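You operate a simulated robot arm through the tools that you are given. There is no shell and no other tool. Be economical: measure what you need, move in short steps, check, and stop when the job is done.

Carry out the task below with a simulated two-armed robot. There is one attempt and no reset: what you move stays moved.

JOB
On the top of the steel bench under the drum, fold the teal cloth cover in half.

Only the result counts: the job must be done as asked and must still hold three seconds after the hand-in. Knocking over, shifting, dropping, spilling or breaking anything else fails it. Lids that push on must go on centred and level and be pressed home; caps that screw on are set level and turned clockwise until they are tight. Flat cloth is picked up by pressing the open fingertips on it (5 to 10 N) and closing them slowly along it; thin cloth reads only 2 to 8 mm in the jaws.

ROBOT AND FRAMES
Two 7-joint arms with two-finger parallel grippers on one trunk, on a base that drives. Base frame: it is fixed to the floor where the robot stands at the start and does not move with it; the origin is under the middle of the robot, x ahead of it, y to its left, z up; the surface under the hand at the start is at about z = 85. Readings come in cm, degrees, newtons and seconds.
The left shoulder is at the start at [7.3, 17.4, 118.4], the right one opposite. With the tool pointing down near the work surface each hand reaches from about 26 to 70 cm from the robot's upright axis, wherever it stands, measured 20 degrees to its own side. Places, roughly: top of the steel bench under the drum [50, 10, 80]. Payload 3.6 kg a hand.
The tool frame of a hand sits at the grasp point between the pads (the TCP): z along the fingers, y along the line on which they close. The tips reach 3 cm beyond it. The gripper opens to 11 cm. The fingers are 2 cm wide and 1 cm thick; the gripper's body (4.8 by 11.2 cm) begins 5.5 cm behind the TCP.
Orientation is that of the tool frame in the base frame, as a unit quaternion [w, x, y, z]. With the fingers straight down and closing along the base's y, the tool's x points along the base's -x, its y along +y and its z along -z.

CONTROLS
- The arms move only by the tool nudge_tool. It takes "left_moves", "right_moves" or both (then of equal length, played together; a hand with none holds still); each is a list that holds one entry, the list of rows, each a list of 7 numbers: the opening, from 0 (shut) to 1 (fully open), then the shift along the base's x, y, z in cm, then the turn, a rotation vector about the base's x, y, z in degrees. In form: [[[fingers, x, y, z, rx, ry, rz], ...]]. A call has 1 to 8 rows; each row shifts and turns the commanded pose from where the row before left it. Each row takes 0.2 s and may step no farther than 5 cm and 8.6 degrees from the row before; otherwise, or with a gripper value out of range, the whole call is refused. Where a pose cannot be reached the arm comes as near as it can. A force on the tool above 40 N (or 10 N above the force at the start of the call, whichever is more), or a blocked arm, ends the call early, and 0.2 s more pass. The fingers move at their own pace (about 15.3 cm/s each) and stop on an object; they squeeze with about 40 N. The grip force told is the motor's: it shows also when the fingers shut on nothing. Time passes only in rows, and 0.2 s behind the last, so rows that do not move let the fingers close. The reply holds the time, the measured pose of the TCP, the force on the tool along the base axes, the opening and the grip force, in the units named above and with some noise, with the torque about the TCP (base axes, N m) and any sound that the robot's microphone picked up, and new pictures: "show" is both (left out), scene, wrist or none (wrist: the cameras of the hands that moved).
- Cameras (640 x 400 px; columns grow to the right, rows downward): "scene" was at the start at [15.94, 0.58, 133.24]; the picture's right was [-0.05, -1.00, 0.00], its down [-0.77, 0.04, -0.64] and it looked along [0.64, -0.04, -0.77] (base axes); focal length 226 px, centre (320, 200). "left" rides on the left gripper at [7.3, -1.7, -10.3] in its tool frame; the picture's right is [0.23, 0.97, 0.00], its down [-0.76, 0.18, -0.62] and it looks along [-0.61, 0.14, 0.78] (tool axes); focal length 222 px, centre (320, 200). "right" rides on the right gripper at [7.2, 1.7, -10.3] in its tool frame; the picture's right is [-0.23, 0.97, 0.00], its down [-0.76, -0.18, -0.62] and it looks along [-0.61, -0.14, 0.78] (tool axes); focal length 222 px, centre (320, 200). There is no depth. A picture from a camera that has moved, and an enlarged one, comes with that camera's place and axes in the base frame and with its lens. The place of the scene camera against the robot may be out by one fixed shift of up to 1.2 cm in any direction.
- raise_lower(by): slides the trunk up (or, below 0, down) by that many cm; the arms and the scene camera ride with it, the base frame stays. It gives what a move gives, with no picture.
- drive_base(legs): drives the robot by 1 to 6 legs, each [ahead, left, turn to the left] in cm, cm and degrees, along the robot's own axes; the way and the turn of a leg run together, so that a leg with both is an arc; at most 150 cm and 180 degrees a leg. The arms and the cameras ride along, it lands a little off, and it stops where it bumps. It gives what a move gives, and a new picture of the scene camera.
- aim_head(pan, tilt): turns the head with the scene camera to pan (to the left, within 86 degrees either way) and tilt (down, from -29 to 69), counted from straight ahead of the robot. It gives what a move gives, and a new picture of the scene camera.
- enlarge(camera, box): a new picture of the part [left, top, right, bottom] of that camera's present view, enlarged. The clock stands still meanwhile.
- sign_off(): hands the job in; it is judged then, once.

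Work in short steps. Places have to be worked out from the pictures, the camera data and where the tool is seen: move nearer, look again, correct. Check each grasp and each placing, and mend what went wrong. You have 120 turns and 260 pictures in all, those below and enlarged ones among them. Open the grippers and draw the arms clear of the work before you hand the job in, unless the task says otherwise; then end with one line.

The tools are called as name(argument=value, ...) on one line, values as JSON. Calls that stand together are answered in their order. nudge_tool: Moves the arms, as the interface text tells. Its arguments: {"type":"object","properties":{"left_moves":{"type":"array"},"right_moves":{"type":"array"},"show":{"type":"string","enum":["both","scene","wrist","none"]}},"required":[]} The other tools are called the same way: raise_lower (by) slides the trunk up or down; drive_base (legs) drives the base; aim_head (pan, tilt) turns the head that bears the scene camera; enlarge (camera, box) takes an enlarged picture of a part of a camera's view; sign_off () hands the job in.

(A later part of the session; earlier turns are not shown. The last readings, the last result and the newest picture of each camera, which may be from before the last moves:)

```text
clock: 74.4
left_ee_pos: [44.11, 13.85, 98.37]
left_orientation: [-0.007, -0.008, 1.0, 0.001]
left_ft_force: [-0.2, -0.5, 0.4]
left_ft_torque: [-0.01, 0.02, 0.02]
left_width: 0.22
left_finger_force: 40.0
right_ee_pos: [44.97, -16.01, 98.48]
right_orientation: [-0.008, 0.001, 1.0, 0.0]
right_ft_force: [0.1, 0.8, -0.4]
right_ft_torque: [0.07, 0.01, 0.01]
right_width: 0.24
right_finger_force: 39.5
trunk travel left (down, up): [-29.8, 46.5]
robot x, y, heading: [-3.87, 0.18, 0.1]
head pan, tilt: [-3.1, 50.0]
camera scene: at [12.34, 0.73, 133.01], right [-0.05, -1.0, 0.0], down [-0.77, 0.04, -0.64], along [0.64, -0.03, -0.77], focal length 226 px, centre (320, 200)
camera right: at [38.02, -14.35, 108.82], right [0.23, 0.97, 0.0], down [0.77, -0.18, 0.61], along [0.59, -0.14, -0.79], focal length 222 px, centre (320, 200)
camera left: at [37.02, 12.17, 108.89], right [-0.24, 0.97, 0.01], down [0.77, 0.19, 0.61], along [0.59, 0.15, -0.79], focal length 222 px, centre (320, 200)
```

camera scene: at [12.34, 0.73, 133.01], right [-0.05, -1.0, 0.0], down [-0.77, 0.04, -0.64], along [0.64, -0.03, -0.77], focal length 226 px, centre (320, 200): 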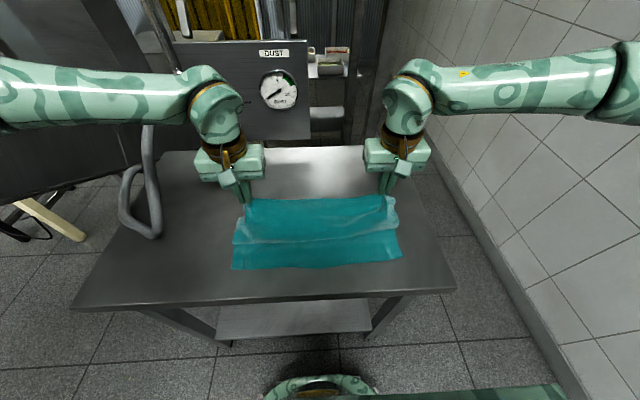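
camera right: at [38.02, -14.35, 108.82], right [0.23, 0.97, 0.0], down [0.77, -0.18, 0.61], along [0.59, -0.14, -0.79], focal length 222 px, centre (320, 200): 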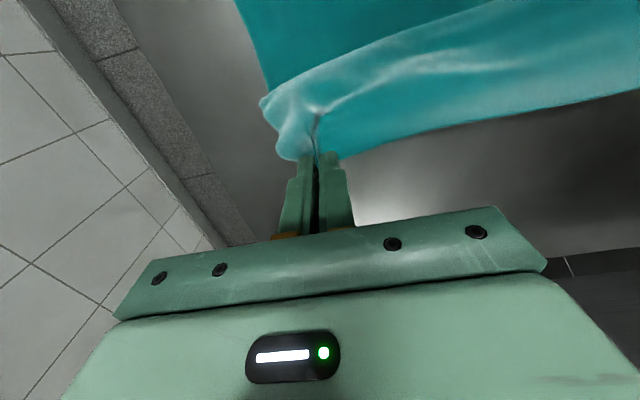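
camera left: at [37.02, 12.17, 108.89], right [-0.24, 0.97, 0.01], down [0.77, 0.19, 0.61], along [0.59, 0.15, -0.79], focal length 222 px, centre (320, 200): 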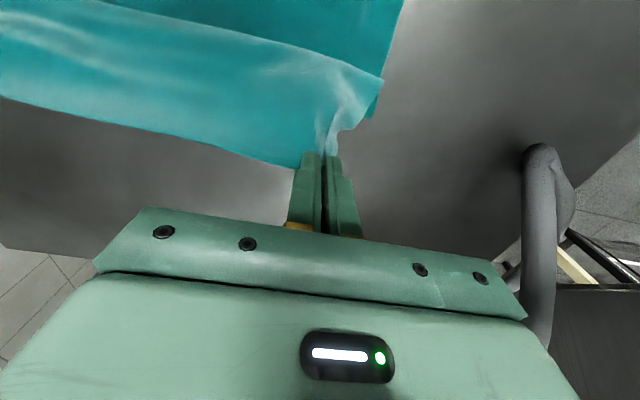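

The sheet lifts well with its belly on the robot's side. Now I tilt the fingers forward 35° while moving forward a bit, then back the base 8 cm for room.

nudge_tool(left_moves=[[[0, 0.6, 0.1, 0, 0, -5, 0], [0, 0.6, 0.1, 0, 0, -5, 0], [0, 0.6, 0.1, 0, 0, -5, 0], [0, 0.7, 0.1, 0, 0, -5, 0], [0, 0.7, 0.1, 0, 0, -5, 0], [0, 0.7, 0, 0, 0, -5, 0], [0, 0.7, 0, 0, 0, -5, 0]]], right_moves=[[[0, 0.5, -0.1, 0, 0, -5, 0], [0, 0.5, -0.1, 0, 0, -5, 0], [0, 0.5, -0.1, 0, 0, -5, 0], [0, 0.5, -0.1, 0, 0, -5, 0], [0, 0.5, -0.1, 0, 0, -5, 0], [0, 0.6, 0, 0, 0, -5, 0], [0, 0.6, 0, 0, 0, -5, 0]]], show="scene")

drive_base(legs=[[-8, 0, 0]])

enlarge(camera="scene", box=[210, 150, 430, 288])

```text
clock: 76.0
left_ee_pos: [48.69, 14.3, 98.31]
left_orientation: [0.292, -0.007, 0.956, -0.003]
left_ft_force: [0.0, -1.5, 0.1]
left_ft_torque: [-0.04, -0.02, -0.08]
left_width: 0.21
left_finger_force: 39.9
right_ee_pos: [48.84, -16.63, 98.52]
right_orientation: [0.293, 0.0, 0.956, 0.001]
right_ft_force: [0.6, 2.2, 0.6]
right_ft_torque: [0.08, 0.05, 0.0]
right_width: 0.23
right_finger_force: 39.8
trunk travel left (down, up): [-29.8, 46.5]
robot x, y, heading: [-3.84, 0.24, 0.5]
head pan, tilt: [-3.1, 50.0]
camera scene: at [12.37, 0.72, 133.0], right [-0.05, -1.0, 0.0], down [-0.77, 0.04, -0.64], along [0.64, -0.03, -0.77], focal length 226 px, centre (320, 200)
```

scene: 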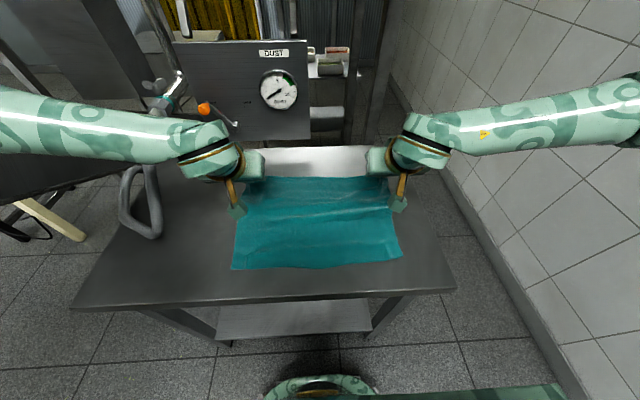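

```text
clock: 77.1
left_ee_pos: [40.63, 14.32, 98.53]
left_orientation: [0.293, -0.008, 0.956, -0.001]
left_ft_force: [-0.1, -1.5, 0.1]
left_ft_torque: [0.01, -0.02, -0.01]
left_width: 0.22
left_finger_force: 39.8
right_ee_pos: [40.69, -16.56, 98.51]
right_orientation: [0.292, 0.0, 0.956, 0.001]
right_ft_force: [0.0, 1.4, 0.1]
right_ft_torque: [0.08, 0.0, 0.04]
right_width: 0.22
right_finger_force: 39.8
trunk travel left (down, up): [-29.8, 46.5]
robot x, y, heading: [-11.85, -0.11, 0.3]
head pan, tilt: [-3.1, 50.0]
camera scene: at [4.17, 0.72, 133.03], right [-0.05, -1.0, 0.0], down [-0.76, 0.04, -0.64], along [0.64, -0.03, -0.77], focal length 226 px, centre (320, 200)
```

scene: 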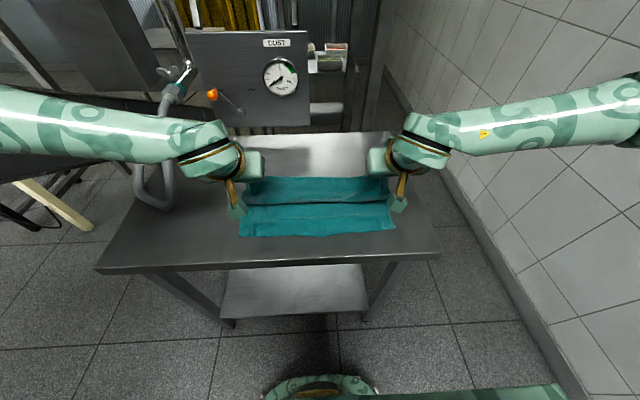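

```text
2.90 times, centred on (320, 219) of scene
camera zoom: at [4.17, 0.72, 133.03], right [-0.05, -1.0, 0.0], down [-0.76, 0.04, -0.64], along [0.64, -0.03, -0.77], focal length 656 px, centre (320, 145)
```

zoom: 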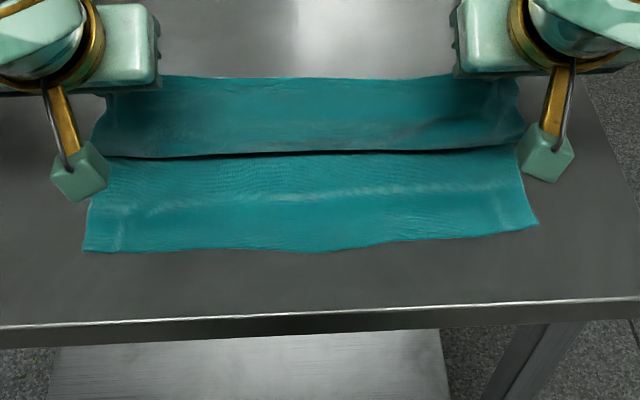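

The sheet now hangs cleanly without curl, and the lower layer lies flat with its near edge at x = 33.5–34. I now swing it quickly back and down and open in motion, so that the edge falls outward over the near edge.

nudge_tool(left_moves=[[[0, -2.5, 0, -0.8, 0, 0, 0], [0, -4, 0, -2.2, 0, 0, 0], [0.35, -3, 0, -1.2, 0, 0, 0], [0.35, -2, 0, 0.5, 0, 0, 0], [0.35, -2, 0, 2, 0, 0, 0], [0.35, -1, 0, 4, 0, 0, 0], [0.35, 0, 0, 4, 0, 0, 0]]], right_moves=[[[0, -2.5, 0, -0.8, 0, 0, 0], [0, -4, 0, -2.2, 0, 0, 0], [0.35, -3, 0, -1.2, 0, 0, 0], [0.35, -2, 0, 0.5, 0, 0, 0], [0.35, -2, 0, 2, 0, 0, 0], [0.35, -1, 0, 4, 0, 0, 0], [0.35, 0, 0, 4, 0, 0, 0]]], show="scene")

enlarge(camera="scene", box=[210, 150, 430, 288])

```text
clock: 78.7
left_ee_pos: [27.69, 13.51, 105.07]
left_orientation: [0.293, -0.007, 0.956, -0.002]
left_ft_force: [0.0, -0.3, 0.2]
left_ft_torque: [-0.02, 0.01, 0.02]
left_width: 3.83
left_finger_force: 0.1
left hand out of reach, approached as far as the arm can: row 6
right_ee_pos: [29.13, -15.84, 104.15]
right_orientation: [0.291, 0.0, 0.957, 0.0]
right_ft_force: [0.3, 0.4, 0.4]
right_ft_torque: [-0.03, 0.0, 0.01]
right_width: 3.87
right_finger_force: 0.0
right hand out of reach, approached as far as the arm can: row 5, 6
trunk travel left (down, up): [-29.8, 46.5]
robot x, y, heading: [-11.59, 0.12, 0.3]
head pan, tilt: [-3.1, 50.0]
camera scene: at [4.17, 0.72, 133.03], right [-0.05, -1.0, 0.0], down [-0.76, 0.04, -0.64], along [0.64, -0.03, -0.77], focal length 226 px, centre (320, 200)
```

scene: 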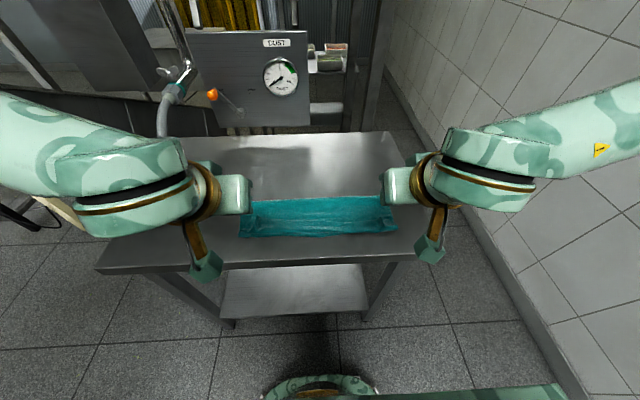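

```text
2.90 times, centred on (320, 219) of scene
camera zoom: at [4.17, 0.72, 133.03], right [-0.05, -1.0, 0.0], down [-0.76, 0.04, -0.64], along [0.64, -0.03, -0.77], focal length 656 px, centre (320, 145)
```

zoom: 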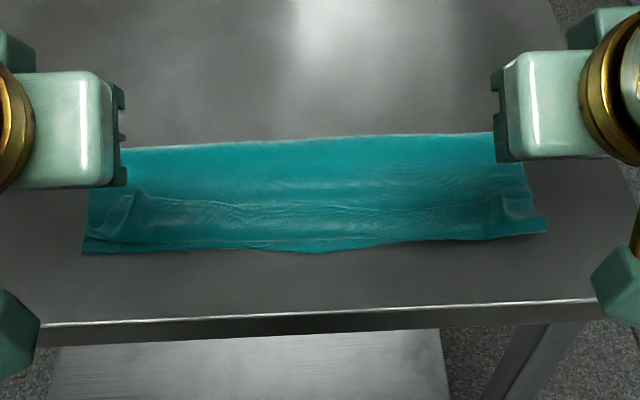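

Much better, nearly aligned; some hem still seems folded on top. I straighten the hands and look from the wrist cameras.

nudge_tool(left_moves=[[[0.25, 1, 0.1, 0, 0, 7, 0], [0.25, 1, 0.1, 0, 0, 7, 0], [0.25, 1, 0.1, 0, 0, 7, 0], [0.25, 1, 0.1, 0, 0, 7, 0], [0.25, 1, 0.1, 0, 0, 6, 0], [0.25, 1, 0.1, -2, 0, 6, 0], [0.25, 0.5, 0, -3, 0, 6, 0], [0.25, 0.5, 0, -3, 0, 6, 0]]], right_moves=[[[0.25, 1, 0, 0, 0, 7, 0], [0.25, 1, 0, 0, 0, 7, 0], [0.25, 1, 0, 0, 0, 7, 0], [0.25, 1, 0, 0, 0, 7, 0], [0.25, 1, 0, 0, 0, 6, 0], [0.25, 1, 0, -2, 0, 6, 0], [0.25, 0.5, 0, -3, 0, 6, 0], [0.25, 0.5, 0, -3, 0, 6, 0]]], show="wrist")

enlarge(camera="scene", box=[210, 150, 430, 288])

```text
clock: 80.5
left_ee_pos: [34.93, 13.92, 96.34]
left_orientation: [-0.158, -0.008, 0.987, 0.002]
left_ft_force: [-0.3, 0.2, 0.0]
left_ft_torque: [0.02, 0.0, -0.04]
left_width: 2.75
left_finger_force: 0.1
right_ee_pos: [36.04, -15.29, 96.06]
right_orientation: [-0.158, 0.001, 0.987, 0.001]
right_ft_force: [-0.1, 0.0, 0.2]
right_ft_torque: [0.02, 0.06, 0.01]
right_width: 2.74
right_finger_force: 0.0
trunk travel left (down, up): [-29.8, 46.5]
robot x, y, heading: [-11.52, -0.53, 0.3]
head pan, tilt: [-3.1, 50.0]
camera right: at [32.51, -13.67, 108.05], right [0.22, 0.97, -0.07], down [0.92, -0.18, 0.35], along [0.33, -0.14, -0.93], focal length 222 px, centre (320, 200)
camera left: at [31.24, 12.21, 108.32], right [-0.23, 0.97, 0.08], down [0.92, 0.19, 0.36], along [0.33, 0.15, -0.93], focal length 222 px, centre (320, 200)
```

right: 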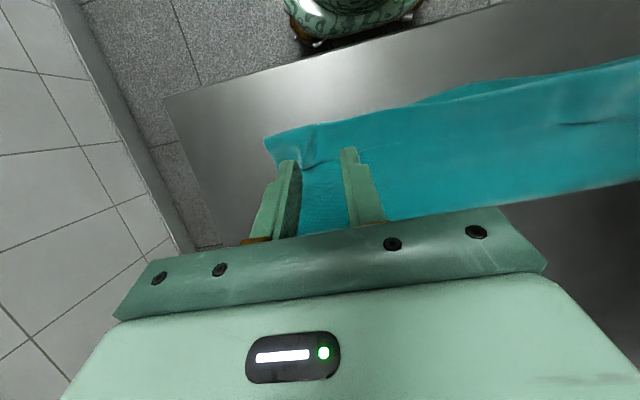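
left: 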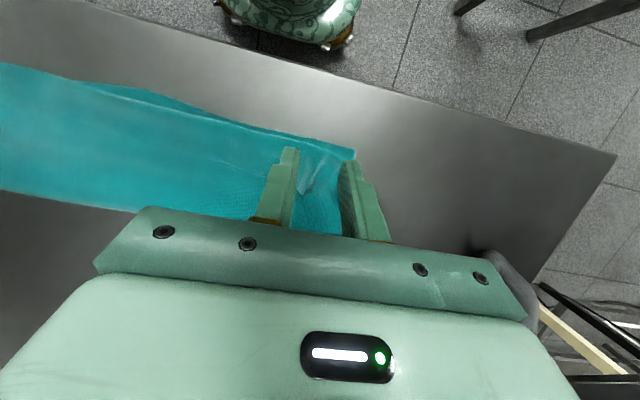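

```text
2.90 times, centred on (320, 219) of scene
camera zoom: at [4.52, 0.73, 132.97], right [-0.05, -1.0, 0.0], down [-0.77, 0.04, -0.64], along [0.64, -0.03, -0.77], focal length 656 px, centre (320, 145)
```

zoom: 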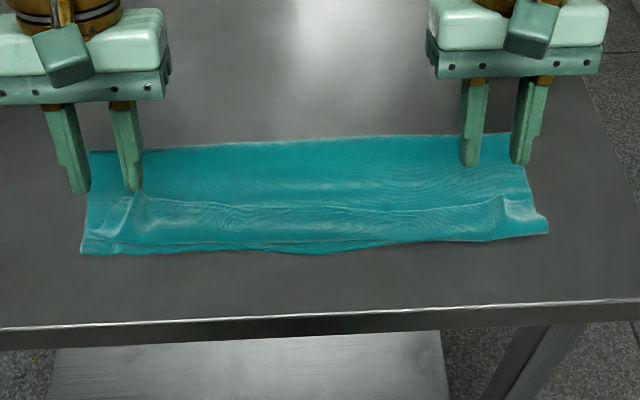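

I zoom on the hem in both wrist views.

enlarge(camera="left", box=[40, 50, 400, 275])

enlarge(camera="right", box=[240, 40, 640, 290])

```text
1.78 times, centred on (220, 162) of left
camera zoom: at [31.24, 12.21, 108.32], right [-0.23, 0.97, 0.08], down [0.92, 0.19, 0.36], along [0.33, 0.15, -0.93], focal length 395 px, centre (498, 267)
```

zoom: 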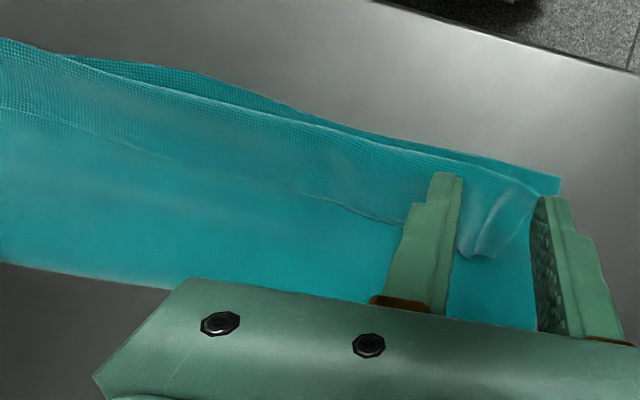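

```text
1.60 times, centred on (440, 165) of right
camera zoom: at [32.51, -13.67, 108.05], right [0.22, 0.97, -0.07], down [0.92, -0.18, 0.35], along [0.33, -0.14, -0.93], focal length 355 px, centre (128, 256)
```

zoom: 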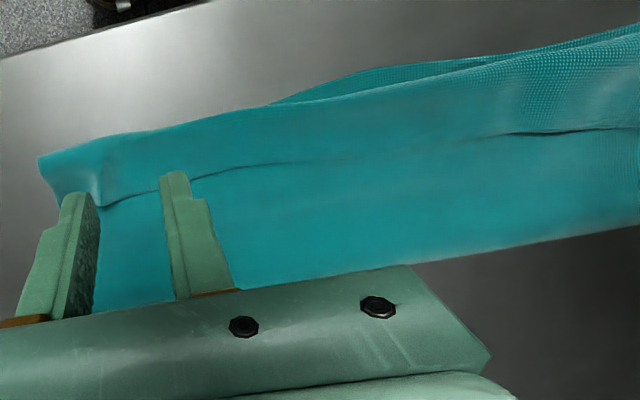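

The hem (about 4 cm) is still rolled back. The cure is to grip its edge with the fingers lying along the sheet: tilted strongly backward (45°) at the grasp and forward at the release. I tilt back and approach the pleats at about [37.4, 14.3] and [36, -17.6].

nudge_tool(left_moves=[[[0.25, 0.8, 0.1, 0, 0, 6.75, 0], [0.25, 0.8, 0.1, 0, 0, 6.75, 0], [0.25, 0.8, 0.1, -1, 0, 6.75, 0], [0.25, 0.8, 0.1, -1, 0, 6.75, 0], [0.25, 0.7, 0, -1.5, 0, 0, 0], [0.25, 0.7, 0, -1.5, 0, 0, 0], [0.25, 0, 0, 0, 0, 0, 0]]], right_moves=[[[0.25, 0.4, -0.5, 0, 0, 6.75, 0], [0.25, 0.4, -0.5, 0, 0, 6.75, 0], [0.25, 0.4, -0.5, -1, 0, 6.75, 0], [0.25, 0.4, -0.5, -1, 0, 6.75, 0], [0.25, 0.3, -0.2, -1.5, 0, 0, 0], [0.25, 0, 0, -1.5, 0, 0, 0], [0.25, 0, 0, 0, 0, 0, 0]]])

```text
clock: 82.1
left_ee_pos: [30.3, 14.88, 92.85]
left_orientation: [-0.383, -0.007, 0.924, 0.005]
left_ft_force: [-0.7, 0.2, -0.5]
left_ft_torque: [-0.04, -0.02, -0.01]
left_width: 2.74
left_finger_force: 0.1
left hand out of reach, approached as far as the arm can: row 3, 4, 5, 6
right_ee_pos: [32.43, -18.78, 91.79]
right_orientation: [-0.31, 0.004, 0.951, -0.01]
right_ft_force: [-0.1, 0.6, 0.4]
right_ft_torque: [0.02, 0.01, -0.03]
right_width: 2.72
right_finger_force: 0.1
right hand out of reach, approached as far as the arm can: row 2, 3, 4
trunk travel left (down, up): [-29.8, 46.5]
robot x, y, heading: [-11.56, 0.25, 0.3]
head pan, tilt: [-3.1, 50.0]
camera scene: at [4.35, 0.71, 133.01], right [-0.05, -1.0, 0.0], down [-0.77, 0.04, -0.64], along [0.64, -0.03, -0.77], focal length 226 px, centre (320, 200)
camera right: at [32.63, -16.82, 104.33], right [0.18, 0.97, -0.16], down [0.98, -0.18, 0.06], along [0.03, -0.16, -0.99], focal length 222 px, centre (320, 200)
camera left: at [32.58, 13.01, 105.23], right [-0.17, 0.97, 0.17], down [0.98, 0.19, -0.1], along [-0.13, 0.15, -0.98], focal length 222 px, centre (320, 200)
```

scene: 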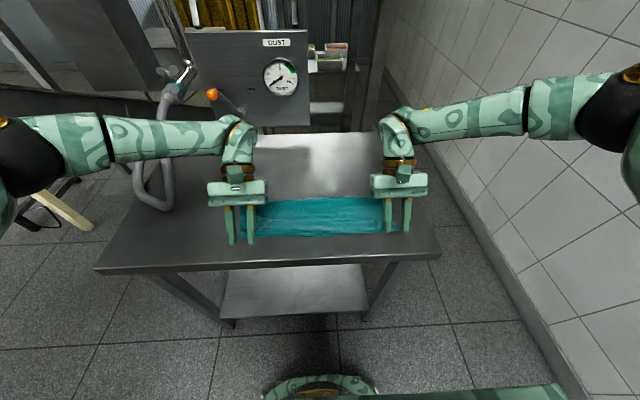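
right: 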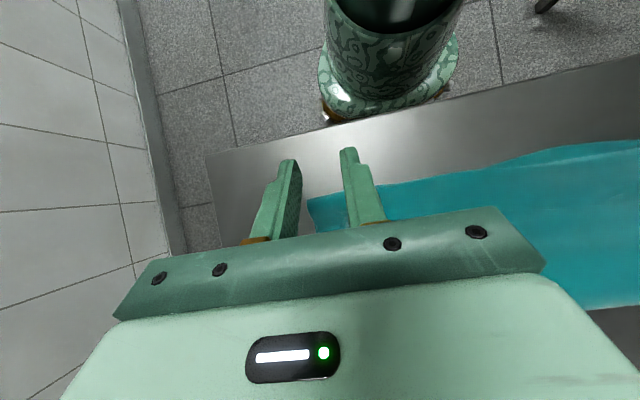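
left: 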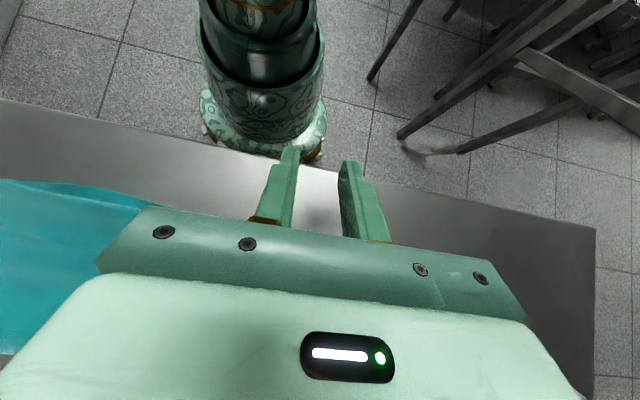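

Tilting back shortens the reach, so the base must come nearer. I lift the hands a little and drive 11 cm forward.

nudge_tool(left_moves=[[[0.25, 0, 0, 2, 0, 0, 0], [0.25, 0, 0, 0, 0, 0, 0]]], right_moves=[[[0.25, 0, 0, 2, 0, 0, 0], [0.25, 0, 0, 0, 0, 0, 0]]], show="none")

drive_base(legs=[[12, 0, 0]])

```text
clock: 82.7
left_ee_pos: [30.35, 14.84, 94.72]
left_orientation: [-0.382, -0.007, 0.924, 0.005]
left_ft_force: [0.5, 0.0, 0.6]
left_ft_torque: [-0.01, -0.01, 0.03]
left_width: 2.76
left_finger_force: 0.1
right_ee_pos: [32.3, -18.71, 93.77]
right_orientation: [-0.31, 0.003, 0.951, -0.012]
right_ft_force: [-0.3, 0.0, 0.0]
right_ft_torque: [-0.02, 0.03, 0.0]
right_width: 2.75
right_finger_force: 0.0
trunk travel left (down, up): [-29.8, 46.5]
robot x, y, heading: [-11.52, 0.2, 0.2]
head pan, tilt: [-3.1, 50.0]
```

```text
clock: 83.9
left_ee_pos: [42.77, 15.04, 94.74]
left_orientation: [-0.384, -0.007, 0.923, 0.005]
left_ft_force: [0.1, 0.7, -0.2]
left_ft_torque: [0.0, 0.05, -0.01]
left_width: 2.79
left_finger_force: 0.0
right_ee_pos: [44.65, -18.81, 93.81]
right_orientation: [-0.311, 0.003, 0.95, -0.011]
right_ft_force: [0.5, 0.6, -0.1]
right_ft_torque: [0.02, 0.03, -0.01]
right_width: 2.76
right_finger_force: 0.3
trunk travel left (down, up): [-29.8, 46.5]
robot x, y, heading: [0.98, 0.0, 0.2]
head pan, tilt: [-3.1, 50.0]
camera scene: at [16.86, 0.76, 132.98], right [-0.05, -1.0, 0.0], down [-0.77, 0.04, -0.64], along [0.64, -0.03, -0.77], focal length 226 px, centre (320, 200)
```

scene: 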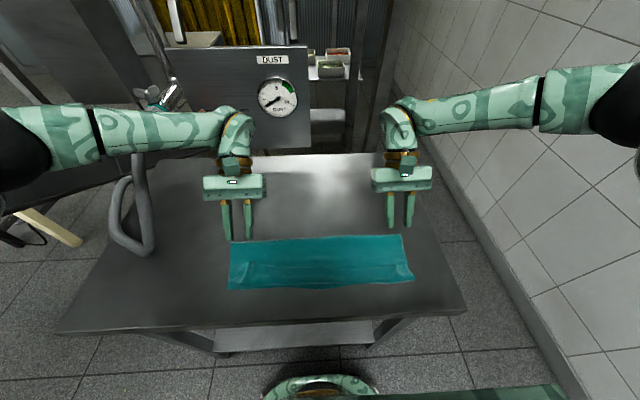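

Close enough now. I set both tilts to about 55° backward and approach the pleats.

nudge_tool(left_moves=[[[0.25, -0.5, -0.2, 0, 0, 2.5, 0], [0.25, -0.5, -0.2, 0, 0, 2.5, 0], [0.25, -0.5, -0.2, -1, 0, 2.5, 0], [0.25, -0.8, -0.1, -1, 0, 2.5, 0], [0.25, -0.8, 0, -1, 0, 0, 0], [0.25, 0, 0, -0.8, 0, 0, 0], [0.25, 0, 0, 0, 0, 0, 0]]], right_moves=[[[0.25, -1.3, 0.3, 0, 0, 4.7, 0], [0.25, -1.3, 0.3, 0, 0, 4.7, 0], [0.25, -1.3, 0.3, -1, 0, 4.7, 0], [0.25, -1.3, 0.4, -1, 0, 4.7, 0], [0.25, -1.4, 0, -0.7, 0, 0, 0], [0.25, 0, 0, -0.5, 0, 0, 0], [0.25, 0, 0, 0, 0, 0, 0]]], show="wrist")

enlarge(camera="scene", box=[210, 190, 430, 328])

```text
clock: 85.5
left_ee_pos: [36.82, 15.64, 90.28]
left_orientation: [-0.462, -0.006, 0.887, 0.006]
left_ft_force: [0.4, 0.5, -0.3]
left_ft_torque: [-0.01, -0.01, -0.02]
left_width: 2.77
left_finger_force: 0.0
left hand out of reach, approached as far as the arm can: row 1, 4
right_ee_pos: [35.32, -21.5, 90.87]
right_orientation: [-0.447, 0.027, 0.894, -0.01]
right_ft_force: [-0.9, 0.0, 0.0]
right_ft_torque: [-0.01, 0.03, -0.03]
right_width: 2.73
right_finger_force: 0.1
right hand out of reach, approached as far as the arm can: row 2, 3, 4
trunk travel left (down, up): [-29.8, 46.5]
robot x, y, heading: [0.8, 0.16, -0.1]
head pan, tilt: [-3.1, 50.0]
camera right: at [39.31, -19.35, 102.78], right [0.17, 0.96, -0.22], down [0.95, -0.22, -0.23], along [-0.27, -0.17, -0.95], focal length 222 px, centre (320, 200)
camera left: at [41.06, 13.79, 102.19], right [-0.14, 0.97, 0.2], down [0.95, 0.19, -0.26], along [-0.29, 0.15, -0.94], focal length 222 px, centre (320, 200)
```

right: 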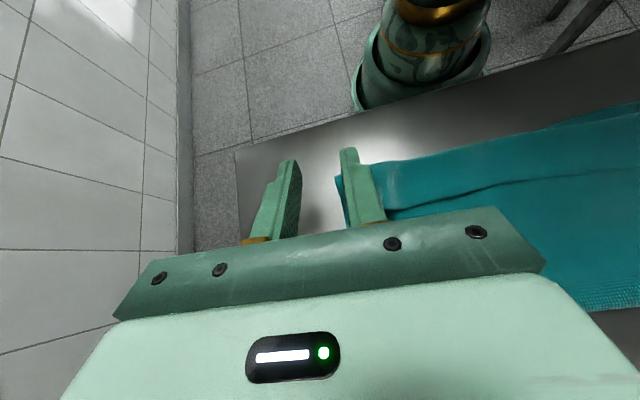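
left: 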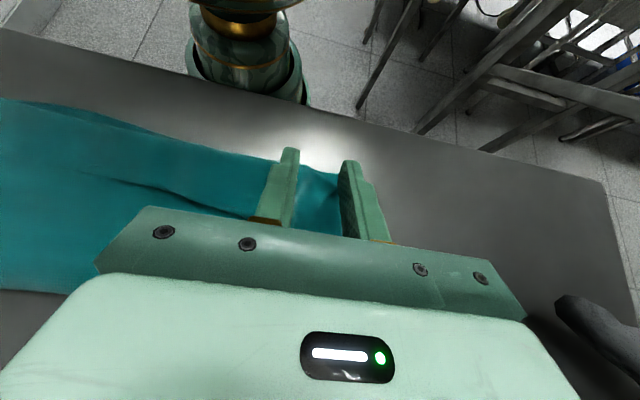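

```text
2.90 times, centred on (320, 259) of scene
camera zoom: at [16.67, 0.73, 133.01], right [-0.05, -1.0, 0.0], down [-0.77, 0.04, -0.64], along [0.64, -0.03, -0.77], focal length 656 px, centre (320, 29)
```

zoom: 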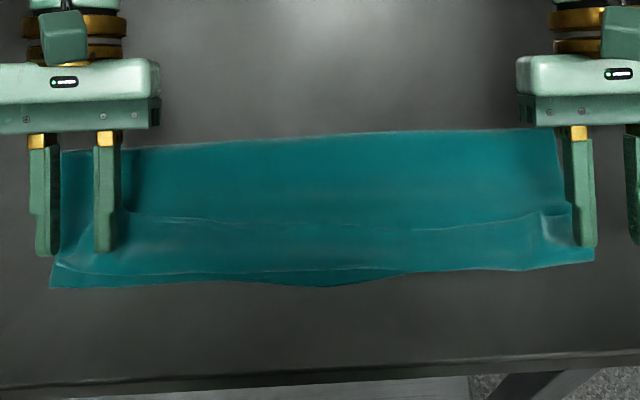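

They reach about 54° but drifted sideways. I ease the tilt to about 46° and correct the positions.

nudge_tool(left_moves=[[[0.25, 0.5, -0.2, 0.2, 0, -4, 0], [0.25, 0.5, -0.2, 0.2, 0, -4, 0], [0.25, 0.5, -0.2, 0, 0, 0, 0], [0.25, 0.5, -0.2, 0, 0, 0, 0], [0.25, 0.5, -0.2, 0, 0, 0, 0], [0.25, 0, 0, 0, 0, 0, 0]]], right_moves=[[[0.25, 0.5, 0.8, 0, 2, -4, 0], [0.25, 0.5, 0.8, 0, 1, -4, 0], [0.25, 0.5, 0.8, 0, 0, 0, 0], [0.25, 0.5, 0.8, 0, 0, 0, 0], [0.25, 0.5, 0.8, 0, 0, 0, 0], [0.25, 0, 0, 0, 0, 0, 0]]], show="wrist")

```text
clock: 86.9
left_ee_pos: [39.21, 14.8, 90.99]
left_orientation: [-0.399, -0.007, 0.917, 0.004]
left_ft_force: [0.5, -0.2, 0.1]
left_ft_torque: [0.02, 0.02, 0.01]
left_width: 2.73
left_finger_force: 0.1
right_ee_pos: [37.81, -17.29, 91.01]
right_orientation: [-0.385, 0.015, 0.923, 0.013]
right_ft_force: [0.0, -0.2, 0.2]
right_ft_torque: [-0.02, 0.01, 0.0]
right_width: 2.77
right_finger_force: 0.0
trunk travel left (down, up): [-29.8, 46.5]
robot x, y, heading: [0.55, 0.43, -0.0]
head pan, tilt: [-3.1, 50.0]
camera right: at [40.18, -15.95, 103.33], right [0.2, 0.97, -0.15], down [0.97, -0.21, -0.1], along [-0.13, -0.12, -0.98], focal length 222 px, centre (320, 200)
camera left: at [41.82, 12.9, 103.17], right [-0.16, 0.97, 0.18], down [0.97, 0.19, -0.13], along [-0.16, 0.15, -0.98], focal length 222 px, centre (320, 200)
```

right: 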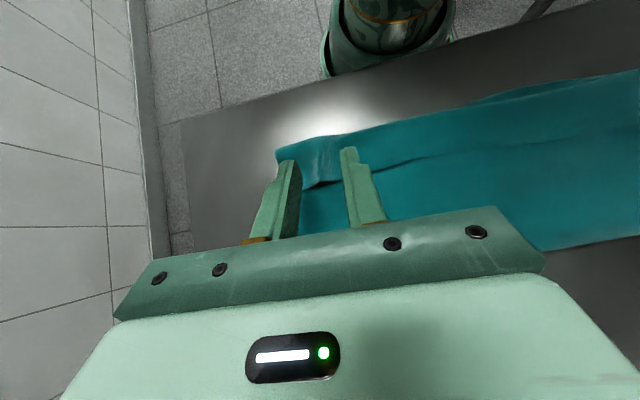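
left: 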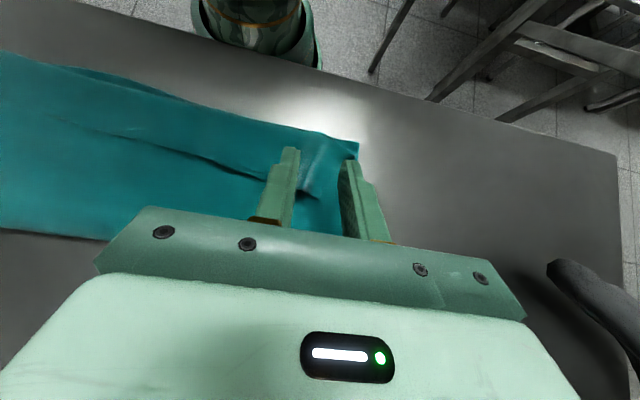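

Both pleats lie between the fingers again. I lower 2.1 cm and close gently.

nudge_tool(left_moves=[[[0.25, 0, -0.2, -0.8, 0, 0, 0], [0.25, 0, 0, -0.8, 0, 0, 0], [0.25, 0, 0, -0.4, 0, 0, 0], [0.25, 0, 0, 0, 0, 0, 0]]], right_moves=[[[0.25, 0, 0, -0.8, 0, 0, 0], [0.25, 0, 0, -0.8, 0, 0, 0], [0.25, 0, 0, -0.4, 0, 0, 0], [0.25, 0, 0, 0, 0, 0, 0]]], show="wrist")

```text
clock: 87.9
left_ee_pos: [39.33, 14.28, 88.99]
left_orientation: [-0.4, -0.008, 0.917, 0.005]
left_ft_force: [-1.1, -0.1, 0.4]
left_ft_torque: [-0.04, 0.03, 0.03]
left_width: 2.76
left_finger_force: 0.1
right_ee_pos: [37.82, -17.33, 89.12]
right_orientation: [-0.385, 0.015, 0.923, 0.013]
right_ft_force: [-0.5, -0.2, 0.6]
right_ft_torque: [-0.03, 0.0, 0.01]
right_width: 2.76
right_finger_force: 0.0
trunk travel left (down, up): [-29.8, 46.5]
robot x, y, heading: [0.27, 0.5, 0.4]
head pan, tilt: [-3.1, 50.0]
camera right: at [40.17, -15.87, 101.42], right [0.2, 0.97, -0.15], down [0.97, -0.21, -0.11], along [-0.13, -0.12, -0.98], focal length 222 px, centre (320, 200)
camera left: at [41.88, 12.59, 101.28], right [-0.16, 0.97, 0.18], down [0.97, 0.19, -0.13], along [-0.16, 0.15, -0.98], focal length 222 px, centre (320, 200)
```

right: 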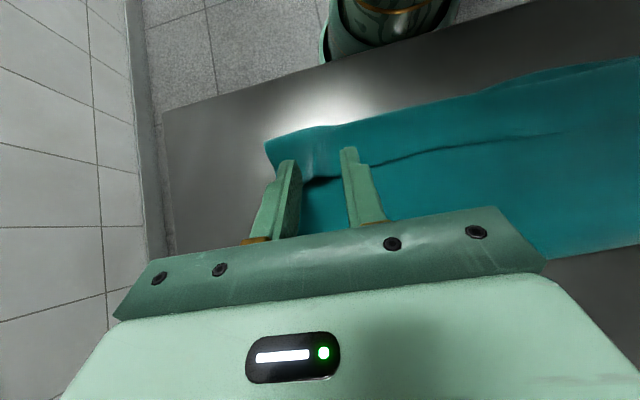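
left: 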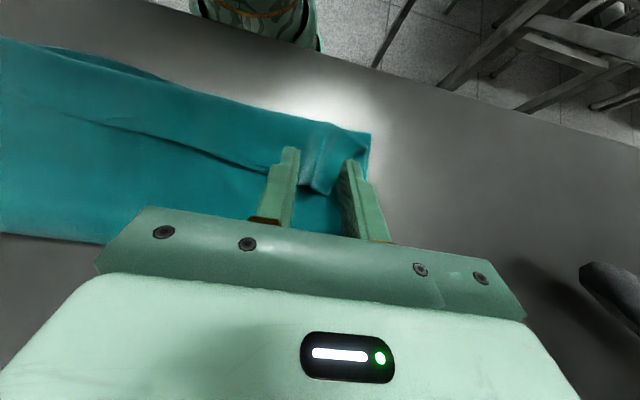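

Well aligned; I go 0.2 cm lower and close.

nudge_tool(left_moves=[[[0.25, 0, 0, -0.2, 0, 0, 0], [0.2, 0, 0, 0, 0, 0, 0], [0.15, 0, 0, 0, 0, 0, 0], [0.1, 0, 0, 0, 0, 0, 0], [0.05, 0, 0, 0, 0, 0, 0], [0, 0, 0, 0, 0, 0, 0], [0, 0, 0, 0, 0, 0, 0]]], right_moves=[[[0.25, 0, 0, -0.2, 0, 0, 0], [0.2, 0, 0, 0, 0, 0, 0], [0.15, 0, 0, 0, 0, 0, 0], [0.1, 0, 0, 0, 0, 0, 0], [0.05, 0, 0, 0, 0, 0, 0], [0, 0, 0, 0, 0, 0, 0], [0, 0, 0, 0, 0, 0, 0]]], show="wrist")

```text
clock: 89.5
left_ee_pos: [39.21, 14.53, 88.82]
left_orientation: [-0.398, -0.006, 0.917, 0.005]
left_ft_force: [-0.3, -0.4, -0.1]
left_ft_torque: [-0.02, 0.0, -0.01]
left_width: 0.19
left_finger_force: 40.3
right_ee_pos: [37.82, -17.32, 88.83]
right_orientation: [-0.386, 0.015, 0.922, 0.013]
right_ft_force: [-1.1, 0.9, 0.0]
right_ft_torque: [0.02, -0.03, -0.03]
right_width: 0.19
right_finger_force: 39.6
trunk travel left (down, up): [-29.8, 46.5]
robot x, y, heading: [0.57, 0.14, 0.3]
head pan, tilt: [-3.1, 50.0]
camera right: at [40.26, -15.91, 101.19], right [0.2, 0.97, -0.15], down [0.97, -0.21, -0.11], along [-0.13, -0.12, -0.98], focal length 222 px, centre (320, 200)
camera left: at [41.83, 12.57, 101.11], right [-0.16, 0.97, 0.18], down [0.97, 0.19, -0.13], along [-0.16, 0.15, -0.98], focal length 222 px, centre (320, 200)
```

right: 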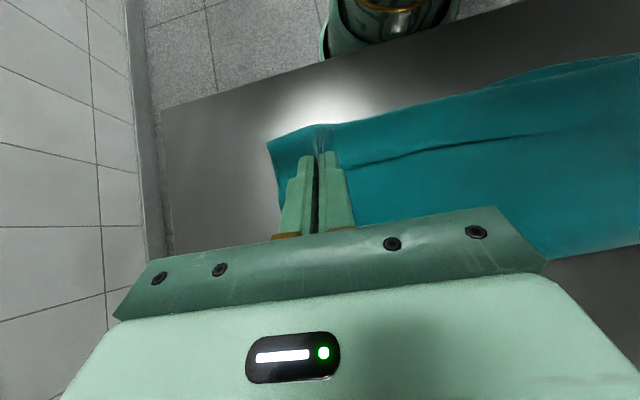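
left: 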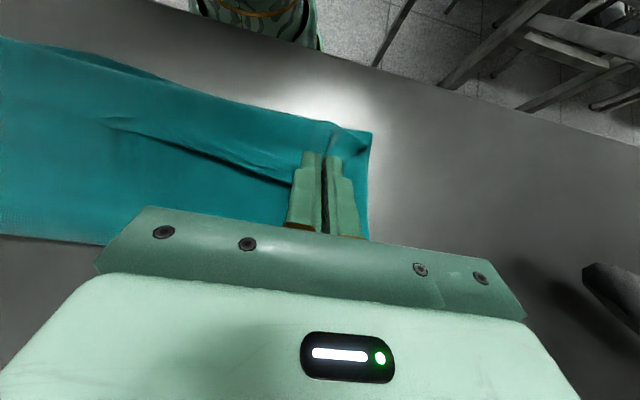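

Both gripped. I lift over the fold line, returning the fingers to vertical.

nudge_tool(left_moves=[[[0, 0, 0, 1.4, 0, -5.8, 0], [0, 0.4, 0, 1.5, 0, -5.8, 0], [0, 0.7, 0, 1.5, 0, -5.8, 0], [0, 0.8, 0, 1.4, 0, -5.8, 0], [0, 0.9, 0, 1.3, 0, -5.8, 0], [0, 1, 0, 1.2, 0, -5.8, 0], [0, 1, 0, 1.0, 0, -5.8, 0], [0, 1, 0, 0.9, 0, -5.8, 0]]], right_moves=[[[0, 0.3, 0, 1.4, 0, -5.7, 0], [0, 0.6, 0, 1.5, 0, -5.7, 0], [0, 0.9, 0, 1.5, 0, -5.7, 0], [0, 1, 0, 1.4, 0, -5.7, 0], [0, 1.1, 0, 1.3, 0, -5.7, 0], [0, 1.1, 0, 1.2, 0, -5.7, 0], [0, 1.1, 0, 1.0, 0, -5.7, 0], [0, 1.1, 0, 0.9, 0, -5.7, 0]]], show="scene")

```text
clock: 91.3
left_ee_pos: [45.11, 14.46, 99.21]
left_orientation: [-0.004, -0.008, 1.0, 0.002]
left_ft_force: [0.5, -1.3, 0.6]
left_ft_torque: [-0.04, 0.02, 0.0]
left_width: 0.21
left_finger_force: 39.8
right_ee_pos: [45.14, -17.49, 99.27]
right_orientation: [0.004, 0.008, 1.0, 0.019]
right_ft_force: [-1.1, 1.1, 0.6]
right_ft_torque: [0.06, -0.02, 0.03]
right_width: 0.18
right_finger_force: 40.2
trunk travel left (down, up): [-29.8, 46.5]
robot x, y, heading: [0.53, 0.26, 0.3]
head pan, tilt: [-3.1, 50.0]
camera scene: at [16.64, 0.75, 133.01], right [-0.05, -1.0, 0.0], down [-0.77, 0.04, -0.64], along [0.64, -0.03, -0.77], focal length 226 px, centre (320, 200)
```

scene: 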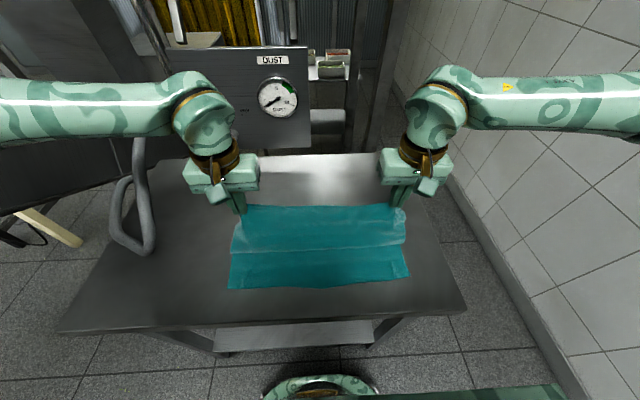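

Lovely, the sheet is held up square. Now I tilt forward to 40° while moving ahead a little, then back the base.

nudge_tool(left_moves=[[[0, 0.4, 0, -0.1, 0, -5, 0], [0, 0.4, 0, -0.1, 0, -5, 0], [0, 0.4, 0, -0.1, 0, -5, 0], [0, 0.4, 0, -0.1, 0, -5, 0], [0, 0.4, 0, -0.1, 0, -5, 0], [0, 0.4, 0, -0.1, 0, -5, 0], [0, 0.4, 0, -0.1, 0, -5, 0], [0, 0.4, 0, -0.1, 0, -5, 0]]], right_moves=[[[0, 0.4, 0, -0.1, -0.3, -5, 0], [0, 0.4, 0, -0.1, -0.3, -5, 0], [0, 0.4, 0, -0.1, -0.3, -5, 0], [0, 0.4, 0, -0.1, -0.3, -5, 0], [0, 0.4, 0, -0.1, -0.3, -5, 0], [0, 0.4, 0, -0.1, -0.3, -5, 0], [0, 0.4, 0, -0.1, -0.3, -5, 0], [0, 0.4, 0, -0.1, 0, -5, 0]]], show="none")

drive_base(legs=[[-9, 0, 0]])

nudge_tool(left_moves=[[[0, 1, 0, 0, 0, 0, 0], [0, 2, 0, 0, 0, 0, 0], [0, 2, 0, 0, 0, 0, 0], [0, 2, 0, 0, 0, 0, 0], [0, 1, 0, 0, 0, 0, 0], [0, 0, 0, 0, 0, 0, 0]]], right_moves=[[[0, 1, 0, 0, 0, 0, 0], [0, 2, 0, 0, 0, 0, 0], [0, 2, 0, 0, 0, 0, 0], [0, 2, 0, 0, 0, 0, 0], [0, 1, 0, 0, 0, 0, 0], [0, 0, 0, 0, 0, 0, 0]]], show="none")

drive_base(legs=[[-9, 0, 0]])

```text
clock: 93.1
left_ee_pos: [48.3, 14.43, 97.98]
left_orientation: [0.338, -0.009, 0.941, -0.001]
left_ft_force: [-0.1, -0.4, -0.2]
left_ft_torque: [0.02, 0.02, -0.03]
left_width: 0.17
left_finger_force: 40.6
right_ee_pos: [48.24, -17.25, 98.29]
right_orientation: [0.346, 0.002, 0.938, 0.002]
right_ft_force: [0.0, 1.1, -0.3]
right_ft_torque: [0.04, -0.01, 0.01]
right_width: 0.18
right_finger_force: 39.9
trunk travel left (down, up): [-29.8, 46.5]
robot x, y, heading: [0.81, 0.06, 0.2]
head pan, tilt: [-3.1, 50.0]
```

```text
clock: 94.2
left_ee_pos: [39.16, 14.67, 98.23]
left_orientation: [0.338, -0.009, 0.941, -0.001]
left_ft_force: [-0.9, -0.7, 0.3]
left_ft_torque: [0.01, -0.03, 0.01]
left_width: 0.21
left_finger_force: 39.4
right_ee_pos: [39.37, -17.25, 98.4]
right_orientation: [0.345, 0.002, 0.939, 0.002]
right_ft_force: [-1.3, 0.8, 1.0]
right_ft_torque: [0.01, 0.0, -0.04]
right_width: 0.17
right_finger_force: 40.3
trunk travel left (down, up): [-29.8, 46.5]
robot x, y, heading: [-8.05, -0.15, 0.2]
head pan, tilt: [-3.1, 50.0]
camera scene: at [7.59, 0.75, 133.03], right [-0.05, -1.0, 0.0], down [-0.76, 0.04, -0.64], along [0.64, -0.03, -0.77], focal length 226 px, centre (320, 200)
```

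scene: 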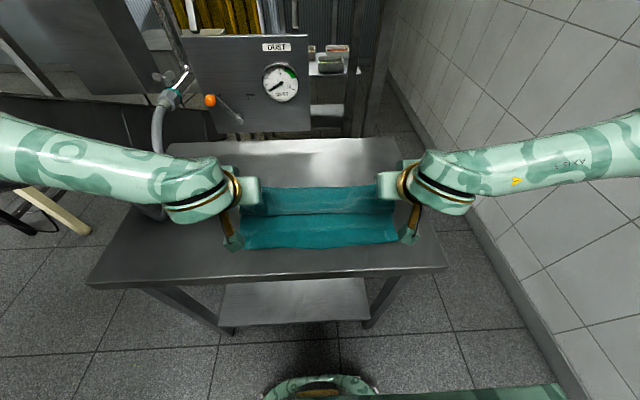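

```text
clock: 95.6
left_ee_pos: [47.39, 14.46, 98.28]
left_orientation: [0.337, -0.009, 0.941, -0.001]
left_ft_force: [-0.5, -1.9, -0.4]
left_ft_torque: [0.03, 0.03, -0.02]
left_width: 0.21
left_finger_force: 39.8
right_ee_pos: [47.28, -17.18, 98.27]
right_orientation: [0.344, 0.001, 0.939, 0.002]
right_ft_force: [-0.1, 1.4, -0.5]
right_ft_torque: [0.03, 0.0, 0.01]
right_width: 0.18
right_finger_force: 40.2
trunk travel left (down, up): [-29.8, 46.5]
robot x, y, heading: [-8.29, 0.15, 0.4]
head pan, tilt: [-3.1, 50.0]
```

```text
clock: 96.7
left_ee_pos: [38.6, 14.31, 98.42]
left_orientation: [0.338, -0.008, 0.941, -0.001]
left_ft_force: [-0.2, -0.8, -0.7]
left_ft_torque: [0.0, -0.02, -0.04]
left_width: 0.22
left_finger_force: 39.6
right_ee_pos: [38.43, -17.36, 98.35]
right_orientation: [0.345, 0.002, 0.938, 0.002]
right_ft_force: [0.3, 1.0, -0.2]
right_ft_torque: [0.03, -0.03, -0.04]
right_width: 0.21
right_finger_force: 39.9
trunk travel left (down, up): [-29.8, 46.5]
robot x, y, heading: [-16.64, 0.25, 0.2]
head pan, tilt: [-3.1, 50.0]
camera scene: at [-1.17, 0.69, 133.03], right [-0.05, -1.0, 0.0], down [-0.76, 0.04, -0.64], along [0.64, -0.03, -0.77], focal length 226 px, centre (320, 200)
```

scene: 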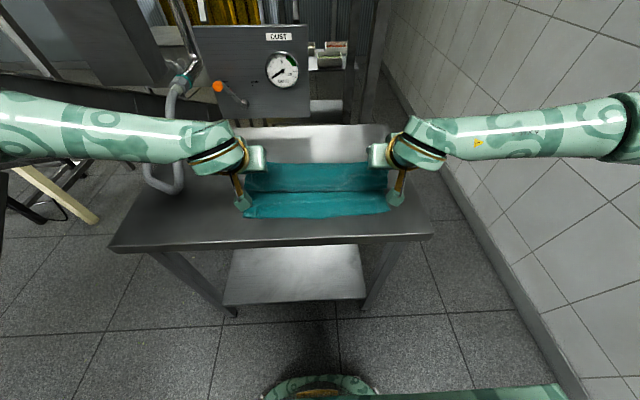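

Posture is good. I move the hands forward again, and lower the trunk in 5 cm steps while the arms rise to keep the height.

nudge_tool(left_moves=[[[0, 1, 0, 0, 0, 0, 0], [0, 2, 0, 0, 0, 0, 0], [0, 2, 0, 0, 0, 0, 0], [0, 2, 0, 0, 0, 0, 0], [0, 1, 0, 0, 0, 0, 0], [0, 0, 0, 0, 0, 0, 0]]], right_moves=[[[0, 1, 0, 0, 0, 0, 0], [0, 2, 0, 0, 0, 0, 0], [0, 2, 0, 0, 0, 0, 0], [0, 2, 0, 0, 0, 0, 0], [0, 1, 0, 0, 0, 0, 0], [0, 0, 0, 0, 0, 0, 0]]], show="none")

raise_lower(by=-5)

nudge_tool(left_moves=[[[0, 0, 0, 1.25, 0, 0, 0], [0, 0, 0, 1.25, 0, 0, 0], [0, 0, 0, 1.25, 0, 0, 0], [0, 0, 0, 1.25, 0, 0, 0], [0, 0, 0, 0, 0, 0, 0]]], right_moves=[[[0, 0, 0, 1.25, 0, 0, 0], [0, 0, 0, 1.25, 0, 0, 0], [0, 0, 0, 1.25, 0, 0, 0], [0, 0, 0, 1.25, 0, 0, 0], [0, 0, 0, 0, 0, 0, 0]]], show="none")

raise_lower(by=-5)

nudge_tool(left_moves=[[[0, 0, 0, 1.25, 0, 0, 0], [0, 0, 0, 1.25, 0, 0, 0], [0, 0, 0, 1.25, 0, 0, 0], [0, 0, 0, 1.25, 0, 0, 0], [0, 0, 0, 0, 0, 0, 0]]], right_moves=[[[0, 0, 0, 1.25, 0, 0, 0], [0, 0, 0, 1.25, 0, 0, 0], [0, 0, 0, 1.25, 0, 0, 0], [0, 0, 0, 1.25, 0, 0, 0], [0, 0, 0, 0, 0, 0, 0]]], show="scene")

```text
clock: 98.1
left_ee_pos: [46.69, 14.41, 98.21]
left_orientation: [0.337, -0.009, 0.941, -0.001]
left_ft_force: [0.8, -0.3, -1.0]
left_ft_torque: [-0.01, 0.01, -0.01]
left_width: 0.19
left_finger_force: 39.7
right_ee_pos: [46.58, -17.59, 98.3]
right_orientation: [0.344, 0.001, 0.939, 0.003]
right_ft_force: [-0.3, 0.4, -0.2]
right_ft_torque: [0.04, 0.02, 0.01]
right_width: 0.15
right_finger_force: 39.8
trunk travel left (down, up): [-29.8, 46.5]
robot x, y, heading: [-17.54, -0.06, 0.2]
head pan, tilt: [-3.1, 50.0]
```

```text
clock: 99.0
left_ee_pos: [46.61, 14.44, 93.5]
left_orientation: [0.338, -0.01, 0.941, -0.001]
left_ft_force: [-0.2, -0.2, -0.5]
left_ft_torque: [-0.01, 0.02, 0.0]
left_width: 0.17
left_finger_force: 40.1
right_ee_pos: [46.47, -17.37, 93.41]
right_orientation: [0.345, 0.001, 0.939, 0.002]
right_ft_force: [0.0, 0.5, -0.9]
right_ft_torque: [-0.02, 0.0, 0.01]
right_width: 0.2
right_finger_force: 40.0
trunk travel left (down, up): [-24.8, 51.5]
robot x, y, heading: [-16.95, -0.15, 0.6]
head pan, tilt: [-3.1, 50.0]
```

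```text
clock: 100.2
left_ee_pos: [46.64, 14.41, 98.13]
left_orientation: [0.336, -0.009, 0.942, -0.001]
left_ft_force: [0.7, 0.1, -0.2]
left_ft_torque: [0.03, 0.02, -0.02]
left_width: 0.2
left_finger_force: 40.3
right_ee_pos: [46.59, -17.4, 98.4]
right_orientation: [0.344, 0.001, 0.939, 0.002]
right_ft_force: [-0.3, 0.7, -1.2]
right_ft_torque: [0.0, 0.03, 0.03]
right_width: 0.17
right_finger_force: 39.4
trunk travel left (down, up): [-24.8, 51.5]
robot x, y, heading: [-17.09, 0.13, 0.3]
head pan, tilt: [-3.1, 50.0]
```

```text
clock: 101.2
left_ee_pos: [46.57, 14.33, 93.35]
left_orientation: [0.338, -0.01, 0.941, -0.001]
left_ft_force: [-0.5, 0.2, 0.8]
left_ft_torque: [0.01, 0.03, -0.01]
left_width: 0.18
left_finger_force: 40.3
right_ee_pos: [46.53, -17.28, 93.29]
right_orientation: [0.345, 0.002, 0.939, 0.002]
right_ft_force: [-1.2, 1.1, 0.5]
right_ft_torque: [0.04, -0.01, 0.02]
right_width: 0.19
right_finger_force: 40.1
trunk travel left (down, up): [-19.8, 56.5]
robot x, y, heading: [-17.2, -0.32, 0.3]
head pan, tilt: [-3.1, 50.0]
```

```text
clock: 102.4
left_ee_pos: [46.79, 14.52, 98.08]
left_orientation: [0.336, -0.008, 0.942, -0.001]
left_ft_force: [-0.5, -1.0, 0.9]
left_ft_torque: [-0.02, 0.01, -0.03]
left_width: 0.19
left_finger_force: 39.3
right_ee_pos: [46.62, -17.37, 98.27]
right_orientation: [0.345, 0.001, 0.939, 0.002]
right_ft_force: [-0.5, 1.2, 0.6]
right_ft_torque: [0.06, 0.01, 0.0]
right_width: 0.16
right_finger_force: 39.7
trunk travel left (down, up): [-19.8, 56.5]
robot x, y, heading: [-17.21, -0.43, 0.5]
head pan, tilt: [-3.1, 50.0]
camera scene: at [3.85, 0.73, 122.67], right [-0.05, -1.0, 0.0], down [-0.77, 0.04, -0.64], along [0.64, -0.03, -0.77], focal length 226 px, centre (320, 200)
```

scene: 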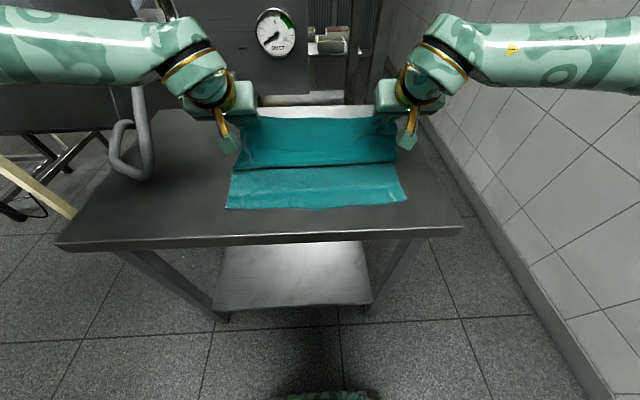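

Now I tilt on to 65° at this spot.

nudge_tool(left_moves=[[[0, -0.1, 0, -0.2, 0, -5, 0], [0, -0.1, 0, -0.2, 0, -5, 0], [0, -0.1, 0, -0.2, 0, -5, 0], [0, -0.1, 0, -0.2, 0, -5, 0], [0, -0.2, 0, -0.1, 0, -5, 0], [0, 0, 0, 0, 0, 0, 0]]], right_moves=[[[0, -0.1, 0, -0.2, 0, -5, 0], [0, -0.1, 0, -0.2, 0, -5, 0], [0, -0.1, 0, -0.2, 0, -5, 0], [0, -0.1, 0, -0.2, 0, -5, 0], [0, -0.2, 0, -0.1, 0, -5, 0], [0, 0, 0, 0, 0, 0, 0]]], show="scene")

```text
clock: 103.8
left_ee_pos: [46.58, 14.18, 97.9]
left_orientation: [0.53, -0.011, 0.848, -0.001]
left_ft_force: [-0.1, 0.7, -0.4]
left_ft_torque: [0.04, 0.03, -0.07]
left_width: 0.21
left_finger_force: 39.6
left hand out of reach, approached as far as the arm can: row 5
right_ee_pos: [46.73, -16.74, 98.54]
right_orientation: [0.518, 0.0, 0.855, 0.002]
right_ft_force: [0.9, 0.0, -0.3]
right_ft_torque: [0.0, 0.03, -0.01]
right_width: 0.17
right_finger_force: 40.0
right hand out of reach, approached as far as the arm can: row 5
trunk travel left (down, up): [-19.8, 56.5]
robot x, y, heading: [-17.1, -0.09, 0.2]
head pan, tilt: [-3.1, 50.0]
camera scene: at [3.89, 0.94, 122.65], right [-0.05, -1.0, 0.0], down [-0.77, 0.04, -0.64], along [0.64, -0.03, -0.77], focal length 226 px, centre (320, 200)
```

scene: 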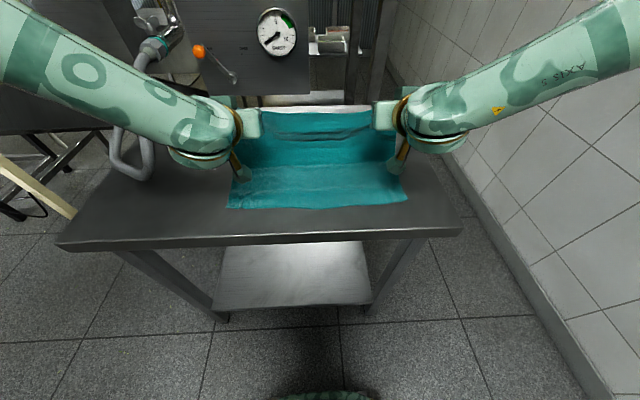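

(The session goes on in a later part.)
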